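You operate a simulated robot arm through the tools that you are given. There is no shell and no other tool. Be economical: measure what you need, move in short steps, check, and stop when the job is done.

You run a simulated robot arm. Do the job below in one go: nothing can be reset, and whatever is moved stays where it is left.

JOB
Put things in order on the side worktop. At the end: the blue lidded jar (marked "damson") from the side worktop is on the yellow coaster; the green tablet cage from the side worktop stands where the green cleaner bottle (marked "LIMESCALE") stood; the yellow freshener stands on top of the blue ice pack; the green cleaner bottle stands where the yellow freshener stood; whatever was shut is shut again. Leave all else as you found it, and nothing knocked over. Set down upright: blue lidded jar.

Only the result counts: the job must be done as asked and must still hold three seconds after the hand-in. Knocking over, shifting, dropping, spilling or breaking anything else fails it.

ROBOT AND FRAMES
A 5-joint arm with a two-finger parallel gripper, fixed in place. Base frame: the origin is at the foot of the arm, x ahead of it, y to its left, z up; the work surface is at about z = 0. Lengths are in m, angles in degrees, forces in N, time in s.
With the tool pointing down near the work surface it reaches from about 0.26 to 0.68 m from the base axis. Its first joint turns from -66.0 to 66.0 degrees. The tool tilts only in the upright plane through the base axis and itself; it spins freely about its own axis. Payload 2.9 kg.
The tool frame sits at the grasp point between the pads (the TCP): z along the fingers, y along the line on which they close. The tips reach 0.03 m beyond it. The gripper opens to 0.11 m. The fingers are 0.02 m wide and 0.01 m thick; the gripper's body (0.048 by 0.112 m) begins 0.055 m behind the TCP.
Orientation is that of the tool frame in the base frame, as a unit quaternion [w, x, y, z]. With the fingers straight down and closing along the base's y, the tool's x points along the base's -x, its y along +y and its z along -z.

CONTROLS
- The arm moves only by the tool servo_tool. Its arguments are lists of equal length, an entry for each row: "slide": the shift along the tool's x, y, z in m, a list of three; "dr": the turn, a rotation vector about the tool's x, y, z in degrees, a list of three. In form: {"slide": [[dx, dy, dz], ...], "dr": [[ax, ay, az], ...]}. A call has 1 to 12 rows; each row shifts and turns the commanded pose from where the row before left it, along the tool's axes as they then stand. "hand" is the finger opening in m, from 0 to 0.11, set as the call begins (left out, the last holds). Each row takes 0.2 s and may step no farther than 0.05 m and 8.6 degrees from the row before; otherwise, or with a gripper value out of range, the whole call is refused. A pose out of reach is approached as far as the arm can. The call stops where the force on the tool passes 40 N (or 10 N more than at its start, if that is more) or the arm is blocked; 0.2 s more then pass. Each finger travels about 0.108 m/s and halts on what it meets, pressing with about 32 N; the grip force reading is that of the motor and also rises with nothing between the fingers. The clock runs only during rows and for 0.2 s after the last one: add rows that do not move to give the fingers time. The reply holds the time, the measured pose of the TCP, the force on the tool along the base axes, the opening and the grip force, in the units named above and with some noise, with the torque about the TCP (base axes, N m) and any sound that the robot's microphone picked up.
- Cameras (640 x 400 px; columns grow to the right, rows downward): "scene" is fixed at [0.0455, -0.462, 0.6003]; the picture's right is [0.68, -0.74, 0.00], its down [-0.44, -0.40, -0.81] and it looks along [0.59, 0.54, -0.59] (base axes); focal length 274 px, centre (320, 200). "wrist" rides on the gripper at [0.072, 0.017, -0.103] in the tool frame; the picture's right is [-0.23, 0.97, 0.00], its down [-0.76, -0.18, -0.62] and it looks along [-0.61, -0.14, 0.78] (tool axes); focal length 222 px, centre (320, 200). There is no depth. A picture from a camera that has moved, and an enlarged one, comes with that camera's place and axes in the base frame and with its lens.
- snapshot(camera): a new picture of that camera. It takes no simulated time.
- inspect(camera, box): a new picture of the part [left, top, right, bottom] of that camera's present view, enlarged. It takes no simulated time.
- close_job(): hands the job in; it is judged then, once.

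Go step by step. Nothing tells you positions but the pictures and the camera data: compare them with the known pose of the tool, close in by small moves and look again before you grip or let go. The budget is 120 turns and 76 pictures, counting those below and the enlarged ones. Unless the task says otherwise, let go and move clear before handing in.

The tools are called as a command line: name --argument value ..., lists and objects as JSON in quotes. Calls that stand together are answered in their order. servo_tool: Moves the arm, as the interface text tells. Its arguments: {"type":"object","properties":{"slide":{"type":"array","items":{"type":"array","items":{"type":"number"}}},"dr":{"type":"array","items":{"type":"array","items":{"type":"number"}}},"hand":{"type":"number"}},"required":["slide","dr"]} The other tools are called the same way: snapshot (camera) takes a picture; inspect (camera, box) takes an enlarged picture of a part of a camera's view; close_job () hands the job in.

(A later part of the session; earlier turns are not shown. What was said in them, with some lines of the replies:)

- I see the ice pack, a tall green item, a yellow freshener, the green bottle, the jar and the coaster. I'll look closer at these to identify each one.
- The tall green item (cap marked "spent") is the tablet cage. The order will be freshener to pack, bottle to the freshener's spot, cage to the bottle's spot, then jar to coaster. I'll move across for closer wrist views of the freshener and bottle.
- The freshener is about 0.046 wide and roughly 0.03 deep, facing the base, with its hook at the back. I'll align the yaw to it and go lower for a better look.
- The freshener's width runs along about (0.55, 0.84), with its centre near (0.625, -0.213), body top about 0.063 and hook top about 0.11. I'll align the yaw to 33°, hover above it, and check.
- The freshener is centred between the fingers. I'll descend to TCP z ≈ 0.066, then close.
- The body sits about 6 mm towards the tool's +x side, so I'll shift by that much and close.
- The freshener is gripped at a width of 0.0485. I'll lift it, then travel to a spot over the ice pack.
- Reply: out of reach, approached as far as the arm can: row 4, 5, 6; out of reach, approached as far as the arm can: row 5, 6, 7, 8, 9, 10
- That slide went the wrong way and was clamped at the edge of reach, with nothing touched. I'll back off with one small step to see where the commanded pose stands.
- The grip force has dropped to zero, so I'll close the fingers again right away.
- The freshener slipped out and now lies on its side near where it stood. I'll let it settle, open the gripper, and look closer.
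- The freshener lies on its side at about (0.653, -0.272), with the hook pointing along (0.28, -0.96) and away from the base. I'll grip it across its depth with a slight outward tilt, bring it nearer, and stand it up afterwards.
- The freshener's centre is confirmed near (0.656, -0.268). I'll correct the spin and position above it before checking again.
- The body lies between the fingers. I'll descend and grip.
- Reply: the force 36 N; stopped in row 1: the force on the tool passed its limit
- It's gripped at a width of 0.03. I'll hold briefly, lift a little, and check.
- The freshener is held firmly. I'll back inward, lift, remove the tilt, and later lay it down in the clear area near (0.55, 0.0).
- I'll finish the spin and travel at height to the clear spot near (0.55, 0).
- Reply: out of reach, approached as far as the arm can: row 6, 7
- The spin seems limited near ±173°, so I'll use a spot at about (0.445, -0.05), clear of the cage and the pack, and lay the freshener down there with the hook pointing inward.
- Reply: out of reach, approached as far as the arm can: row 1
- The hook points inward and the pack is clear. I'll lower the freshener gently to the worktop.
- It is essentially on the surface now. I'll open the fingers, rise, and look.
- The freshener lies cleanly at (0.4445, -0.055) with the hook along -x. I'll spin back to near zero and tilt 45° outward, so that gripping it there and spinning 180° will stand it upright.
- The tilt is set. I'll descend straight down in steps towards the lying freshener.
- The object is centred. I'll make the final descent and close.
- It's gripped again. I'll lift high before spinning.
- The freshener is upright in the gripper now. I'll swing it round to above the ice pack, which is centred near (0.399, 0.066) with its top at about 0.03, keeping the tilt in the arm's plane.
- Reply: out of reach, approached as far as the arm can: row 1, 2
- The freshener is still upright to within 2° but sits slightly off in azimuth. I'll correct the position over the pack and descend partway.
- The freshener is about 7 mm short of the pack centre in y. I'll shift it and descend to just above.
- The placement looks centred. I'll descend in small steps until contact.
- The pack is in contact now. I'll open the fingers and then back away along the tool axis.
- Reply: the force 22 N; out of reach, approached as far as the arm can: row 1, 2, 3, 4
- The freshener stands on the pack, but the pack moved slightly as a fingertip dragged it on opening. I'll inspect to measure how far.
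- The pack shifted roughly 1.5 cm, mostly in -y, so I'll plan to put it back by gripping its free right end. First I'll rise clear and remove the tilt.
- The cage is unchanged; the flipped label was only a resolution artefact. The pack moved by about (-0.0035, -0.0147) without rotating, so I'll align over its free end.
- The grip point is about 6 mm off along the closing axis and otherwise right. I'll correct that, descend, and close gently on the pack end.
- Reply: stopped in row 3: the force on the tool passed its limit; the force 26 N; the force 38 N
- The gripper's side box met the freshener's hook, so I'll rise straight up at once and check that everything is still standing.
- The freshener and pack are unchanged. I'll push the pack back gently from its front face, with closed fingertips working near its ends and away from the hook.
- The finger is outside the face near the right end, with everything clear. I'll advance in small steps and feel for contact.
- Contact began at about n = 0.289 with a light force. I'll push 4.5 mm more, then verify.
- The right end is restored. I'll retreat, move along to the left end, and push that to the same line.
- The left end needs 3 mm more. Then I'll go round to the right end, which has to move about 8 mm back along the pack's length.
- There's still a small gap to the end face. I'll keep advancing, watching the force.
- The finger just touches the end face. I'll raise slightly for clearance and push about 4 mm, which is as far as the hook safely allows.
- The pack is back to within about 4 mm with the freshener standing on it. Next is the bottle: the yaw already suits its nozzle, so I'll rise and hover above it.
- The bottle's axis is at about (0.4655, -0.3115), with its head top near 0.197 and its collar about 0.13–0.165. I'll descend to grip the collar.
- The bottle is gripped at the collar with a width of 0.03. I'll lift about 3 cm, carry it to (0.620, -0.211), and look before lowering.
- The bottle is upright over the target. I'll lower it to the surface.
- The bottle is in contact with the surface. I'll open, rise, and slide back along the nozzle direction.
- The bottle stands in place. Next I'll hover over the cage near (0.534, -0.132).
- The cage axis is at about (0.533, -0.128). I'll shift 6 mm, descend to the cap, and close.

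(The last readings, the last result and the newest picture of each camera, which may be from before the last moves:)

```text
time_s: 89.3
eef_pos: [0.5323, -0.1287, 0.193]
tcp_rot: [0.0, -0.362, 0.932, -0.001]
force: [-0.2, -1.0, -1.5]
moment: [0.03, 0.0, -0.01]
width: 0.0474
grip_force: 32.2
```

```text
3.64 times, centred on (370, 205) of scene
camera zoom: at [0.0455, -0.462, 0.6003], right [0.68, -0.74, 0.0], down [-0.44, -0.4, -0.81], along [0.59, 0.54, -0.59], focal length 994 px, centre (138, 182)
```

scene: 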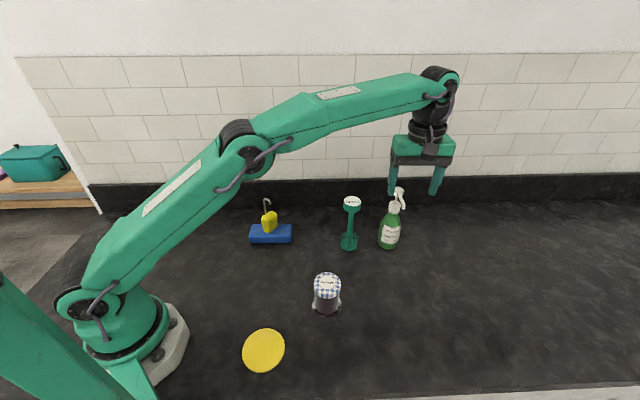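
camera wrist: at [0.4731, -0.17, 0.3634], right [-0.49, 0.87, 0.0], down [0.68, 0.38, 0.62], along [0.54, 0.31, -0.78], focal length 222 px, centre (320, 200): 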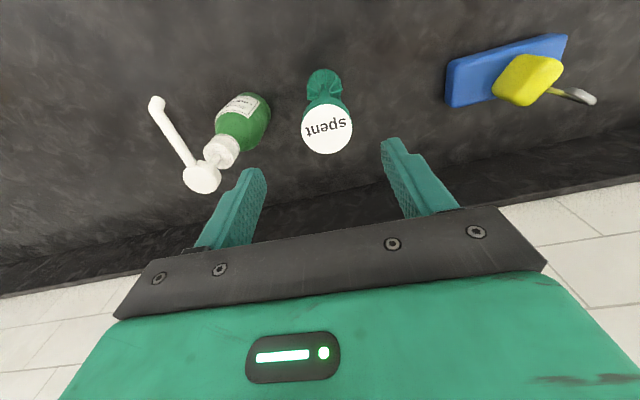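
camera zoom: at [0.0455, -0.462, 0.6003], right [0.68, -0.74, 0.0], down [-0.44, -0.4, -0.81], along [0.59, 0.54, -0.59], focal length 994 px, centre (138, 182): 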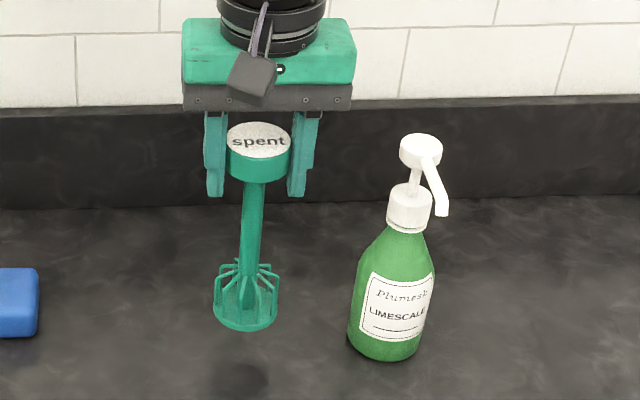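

The cage is held. I'll carry it to where the bottle stood, (0.4655, -0.3115), and lower it.

servo_tool --slide '[[0.0289, -0.0149, 0], [0.0289, -0.0149, 0], [0.0289, -0.0149, 0], [0.0289, -0.0149, 0], [0.0289, -0.0149, 0], [0.0287, -0.0148, 0], [0, 0, 0], [0, 0, 0.015], [0, 0, 0.015], [0, 0, 0.008], [0, 0, 0]]' --dr '[[0, 0, 0], [0, 0, 0], [0, 0, 0], [0, 0, 0], [0, 0, 0], [0, 0, 0], [0, 0, 0], [0, 0, 0], [0, 0, 0], [0, 0, 0], [0, 0, 0]]'

servo_tool --slide '[[0, 0, 0.0015], [0, 0, 0]]' --dr '[[0, 0, 0], [0, 0, 0]]'

servo_tool --slide '[[0, 0, 0.0015], [0, 0, 0]]' --dr '[[0, 0, 0], [0, 0, 0]]'

```text
time_s: 91.7
eef_pos: [0.4651, -0.3099, 0.1531]
tcp_rot: [0.001, -0.363, 0.932, -0.001]
force: [0.4, -1.3, -1.6]
moment: [0.01, 0.01, 0.0]
width: 0.047
grip_force: 31.8
```

```text
time_s: 92.3
eef_pos: [0.4642, -0.3109, 0.1524]
tcp_rot: [-0.001, -0.362, 0.932, 0.0]
force: [0.1, -0.3, -2.4]
moment: [0.01, 0.02, 0.02]
width: 0.0473
grip_force: 31.8
```

```text
time_s: 92.9
eef_pos: [0.4657, -0.3112, 0.1509]
tcp_rot: [0.001, -0.363, 0.932, 0.0]
force: [-0.2, -0.8, -1.5]
moment: [-0.03, 0.05, -0.01]
width: 0.0471
grip_force: 32.0
```

servo_tool --slide '[[0, 0, 0.001], [0, 0, 0]]' --dr '[[0, 0, 0], [0, 0, 0]]'

servo_tool --slide '[[0, 0, 0.001], [0, 0, 0]]' --dr '[[0, 0, 0], [0, 0, 0]]'

```text
time_s: 93.5
eef_pos: [0.4653, -0.3111, 0.1502]
tcp_rot: [0.0, -0.362, 0.932, -0.001]
force: [-1.6, -0.4, 8.8]
moment: [0.17, 0.43, 0.04]
width: 0.0473
grip_force: 32.1
```

```text
time_s: 94.1
eef_pos: [0.4656, -0.3117, 0.1495]
tcp_rot: [0.002, -0.363, 0.932, -0.003]
force: [-0.1, -3.1, 15.1]
moment: [0.0, -0.05, -0.02]
width: 0.047
grip_force: 32.0
```

The cage has made contact. I'll relax slightly, open, and rise clear.

servo_tool --slide '[[0, 0, -0.0012], [0, 0, 0]]' --dr '[[0, 0, 0], [0, 0, 0]]'

servo_tool --slide '[[0, 0, 0], [0, 0, 0], [0, 0, 0]]' --dr '[[0, 0, 0], [0, 0, 0], [0, 0, 0]]' --hand 0.09

servo_tool --slide '[[0, 0, -0.02], [0, 0, -0.04], [0, 0, -0.04], [0, 0, -0.02]]' --dr '[[0, 0, 0], [0, 0, 0], [0, 0, 0], [0, 0, 0]]'

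inspect --camera "scene" --box '[220, 180, 460, 380]'

```text
time_s: 94.7
eef_pos: [0.466, -0.312, 0.1498]
tcp_rot: [0.0, -0.363, 0.932, -0.002]
force: [5.5, -1.9, 12.2]
moment: [0.16, -0.58, -0.09]
width: 0.0471
grip_force: 31.8
```

```text
time_s: 95.5
eef_pos: [0.4643, -0.3109, 0.1487]
tcp_rot: [0.0, -0.362, 0.932, 0.0]
force: [-0.8, 0.4, 0.2]
moment: [0.02, -0.04, -0.01]
width: 0.0898
grip_force: 0.1
```

```text
time_s: 96.5
eef_pos: [0.4645, -0.3111, 0.2719]
tcp_rot: [0.0, -0.363, 0.932, 0.0]
force: [-0.1, 0.3, 0.0]
moment: [0.01, -0.02, -0.02]
width: 0.0899
grip_force: 0.1
```

```text
2.00 times, centred on (340, 280) of scene
camera zoom: at [0.0455, -0.462, 0.6003], right [0.68, -0.74, 0.0], down [-0.44, -0.4, -0.81], along [0.59, 0.54, -0.59], focal length 547 px, centre (280, 40)
```

zoom: 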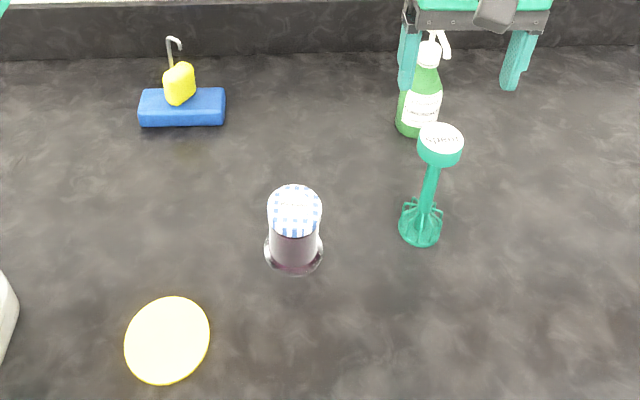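

Everything stands well, and only the jar is left. I'll hover over it and measure.

servo_tool --slide '[[0.0081, 0.039, 0], [0.0081, 0.039, 0], [0.0081, 0.039, 0.01], [0.0081, 0.039, 0.02], [0, 0, 0.02], [0, 0, 0]]' --dr '[[0, 0, 0], [0, 0, 0], [0, 0, 0], [0, 0, 0], [0, 0, 0], [0, 0, 0]]' --hand 0.1

snapshot --camera "wrist"

```text
time_s: 97.9
eef_pos: [0.3365, -0.2181, 0.2167]
tcp_rot: [0.0, -0.363, 0.932, -0.001]
force: [0.6, 0.4, -0.2]
moment: [0.0, 0.03, 0.0]
width: 0.1001
grip_force: 0.0
```

```text
5 pictures are left
camera wrist: at [0.2713, -0.2545, 0.3207], right [-0.49, 0.87, 0.0], down [0.68, 0.38, 0.62], along [0.54, 0.31, -0.78], focal length 222 px, centre (320, 200)
```

wrist: 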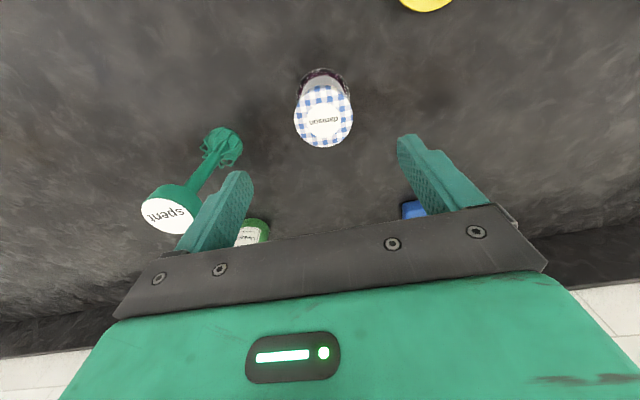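

The jar is centred to within a few millimetres. I'll descend beside its body and grip.

servo_tool --slide '[[0.001, 0.003, 0.04], [0, 0, 0.04], [0, 0, 0.04], [0, 0, 0.038], [0, 0, 0]]' --dr '[[0, 0, 0], [0, 0, 0], [0, 0, 0], [0, 0, 0], [0, 0, 0]]'

servo_tool --slide '[[0, 0, 0], [0, 0, 0], [0, 0, 0], [0, 0, 0]]' --dr '[[0, 0, 0], [0, 0, 0], [0, 0, 0], [0, 0, 0]]' --hand 0.0

servo_tool --slide '[[0, 0, -0.008], [0, 0, -0.012], [0, 0, -0.02], [0, 0, 0]]' --dr '[[0, 0, 0], [0, 0, 0], [0, 0, 0], [0, 0, 0]]'

inspect --camera "scene" --box '[220, 220, 400, 380]'

```text
time_s: 99.1
eef_pos: [0.3312, -0.2161, 0.0592]
tcp_rot: [0.0, -0.364, 0.931, 0.0]
force: [-0.5, -0.3, -0.3]
moment: [-0.05, 0.01, 0.04]
width: 0.1002
grip_force: 0.0
```

```text
time_s: 100.1
eef_pos: [0.3327, -0.2171, 0.06]
tcp_rot: [0.0, -0.362, 0.932, -0.001]
force: [0.7, -0.3, 0.4]
moment: [0.02, 0.0, 0.0]
width: 0.0613
grip_force: 32.0
```

```text
time_s: 101.1
eef_pos: [0.3331, -0.2179, 0.1002]
tcp_rot: [0.0, -0.362, 0.932, 0.001]
force: [0.5, 0.9, -3.7]
moment: [-0.03, 0.0, 0.03]
width: 0.0615
grip_force: 32.1
```

```text
2.50 times, centred on (310, 300) of scene
camera zoom: at [0.0455, -0.462, 0.6003], right [0.68, -0.74, 0.0], down [-0.44, -0.4, -0.81], along [0.59, 0.54, -0.59], focal length 684 px, centre (345, -50)
```

zoom: 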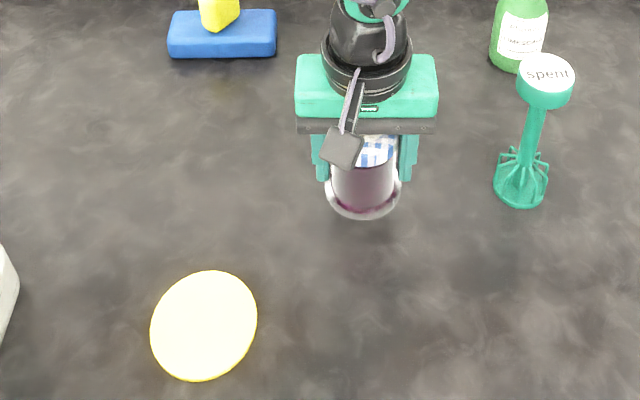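

The jar is lifted upright. I'll carry it to above the coaster at (0.1695, -0.186), near the inner edge of the reach.

servo_tool --slide '[[0.0247, 0.0336, 0], [0.0247, 0.0336, 0], [0.0247, 0.0336, 0], [0.0247, 0.0335, 0], [0, 0, 0]]' --dr '[[0, 0, 0], [0, 0, 0], [0, 0, 0], [0, 0, 0], [0, 0, 0]]'

inspect --camera "scene" --box '[190, 260, 350, 400]'

```text
time_s: 102.3
eef_pos: [0.1689, -0.1842, 0.1012]
tcp_rot: [0.0, -0.363, 0.932, 0.0]
force: [0.2, 0.7, -4.6]
moment: [-0.04, 0.01, 0.05]
width: 0.0612
grip_force: 32.0
```

```text
2.86 times, centred on (270, 330) of scene
camera zoom: at [0.0455, -0.462, 0.6003], right [0.68, -0.74, 0.0], down [-0.44, -0.4, -0.81], along [0.59, 0.54, -0.59], focal length 781 px, centre (463, -171)
```

zoom: 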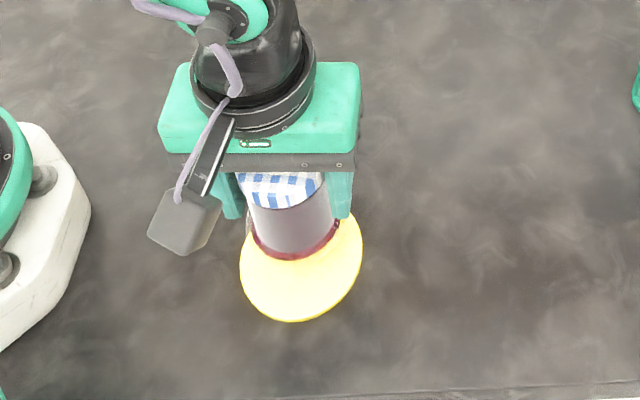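

The jar is above the coaster's centre. I'll lower it gently.

servo_tool --slide '[[0, 0, 0.012], [0, 0, 0.012], [0, 0, 0.008], [0, 0, 0]]' --dr '[[0, 0, 0], [0, 0, 0], [0, 0, 0], [0, 0, 0]]'

servo_tool --slide '[[0, 0, 0.0015], [0, 0, 0]]' --dr '[[0, 0, 0], [0, 0, 0]]'

servo_tool --slide '[[0, 0, 0.0015], [0, 0, 0]]' --dr '[[0, 0, 0], [0, 0, 0]]'

```text
time_s: 103.3
eef_pos: [0.1689, -0.1848, 0.0683]
tcp_rot: [-0.001, -0.362, 0.932, 0.0]
force: [-0.1, -0.2, -3.4]
moment: [-0.02, 0.0, 0.03]
width: 0.0612
grip_force: 32.0
```

```text
time_s: 103.9
eef_pos: [0.1688, -0.1854, 0.0671]
tcp_rot: [0.0, -0.362, 0.932, 0.0]
force: [0.8, -0.6, -3.2]
moment: [-0.06, 0.05, -0.01]
width: 0.061
grip_force: 32.1
```

```text
time_s: 104.5
eef_pos: [0.1682, -0.186, 0.0673]
tcp_rot: [0.001, -0.364, 0.932, -0.001]
force: [-3.5, 2.5, 18.2]
moment: [0.11, -0.09, 0.17]
width: 0.0614
grip_force: 32.2
```

Contact is confirmed on the coaster. I'll ease off, release, and rise clear, then check the whole scene.

servo_tool --slide '[[0, 0, -0.001], [0, 0, 0]]' --dr '[[0, 0, 0], [0, 0, 0]]'

servo_tool --slide '[[0, 0, 0], [0, 0, 0], [0, 0, 0]]' --dr '[[0, 0, 0], [0, 0, 0], [0, 0, 0]]' --hand 0.1

servo_tool --slide '[[0, 0, -0.02], [0, 0, -0.03], [0, 0, -0.04], [0, 0, -0.04], [0, 0, -0.04]]' --dr '[[0, 0, 0], [0, 0, 0], [0, 0, 0], [0, 0, 0], [0, 0, 0]]'

snapshot --camera "scene"

```text
time_s: 105.1
eef_pos: [0.1689, -0.1841, 0.0673]
tcp_rot: [0.0, -0.362, 0.932, 0.0]
force: [0.8, -2.1, -1.6]
moment: [-0.08, -0.12, 0.0]
width: 0.0615
grip_force: 32.0
```

```text
time_s: 105.9
eef_pos: [0.1703, -0.1856, 0.0669]
tcp_rot: [0.0, -0.363, 0.932, 0.0]
force: [0.4, -0.4, -0.4]
moment: [0.0, -0.02, 0.0]
width: 0.1
grip_force: 0.1
```

```text
time_s: 107.1
eef_pos: [0.1695, -0.1848, 0.2361]
tcp_rot: [0.0, -0.363, 0.932, 0.0]
force: [-0.5, -0.8, 0.0]
moment: [-0.04, 0.02, 0.0]
width: 0.1001
grip_force: 0.0
```

```text
2 pictures are left
```

scene: 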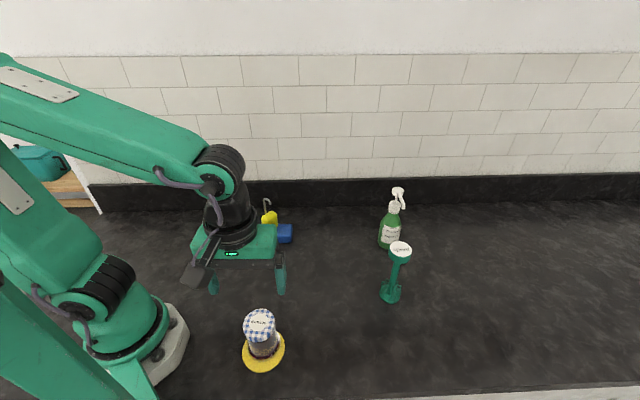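

The jar stands upright on the coaster and the arm is clear. The cage and bottle are in place, and the freshener was last seen standing on the pack; the arm now partly hides it, so I'll take one last look.

inspect --camera "scene" --box '[200, 180, 420, 390]'

```text
1.90 times, centred on (310, 285) of scene
camera zoom: at [0.0455, -0.462, 0.6003], right [0.68, -0.74, 0.0], down [-0.44, -0.4, -0.81], along [0.59, 0.54, -0.59], focal length 521 px, centre (339, 38)
```

zoom: 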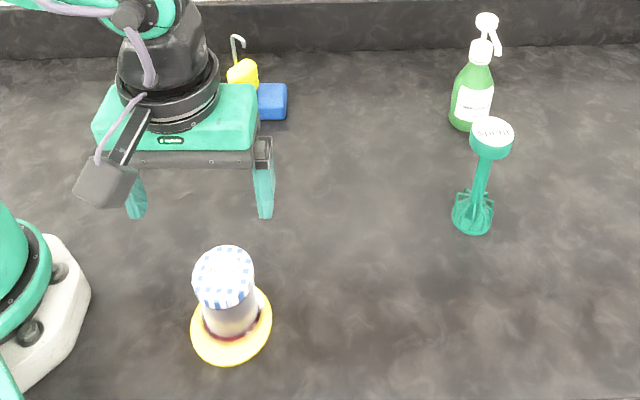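

Everything is standing where it was asked for and the arm is clear, so I'm handing in.

close_job

```text
The job is handed in.
```

The job is handed in with all four items placed and standing, but I dropped the freshener on the way, and the ice pack ended about 4 mm from where it started.

- **Jar:** it stands upright on the yellow coaster with its lid still on. I opened nothing, so there was nothing to shut again.
- **Tablet cage:** it stands where the green cleaner bottle stood.
- **Cleaner bottle:** it stands where the yellow freshener stood.
- **Freshener:** it stands on top of the ice pack. It slipped from the gripper on the first carry, fell about 0.2 m and landed on its side, so I picked it up again and stood it up. I saw no damage in the pictures. The gripper later pressed down on its hook, but it stayed standing.
- **Ice pack:** a finger dragged it about 1.5 cm while I released the freshener. I pushed it back as far as the freshener's hook allowed.
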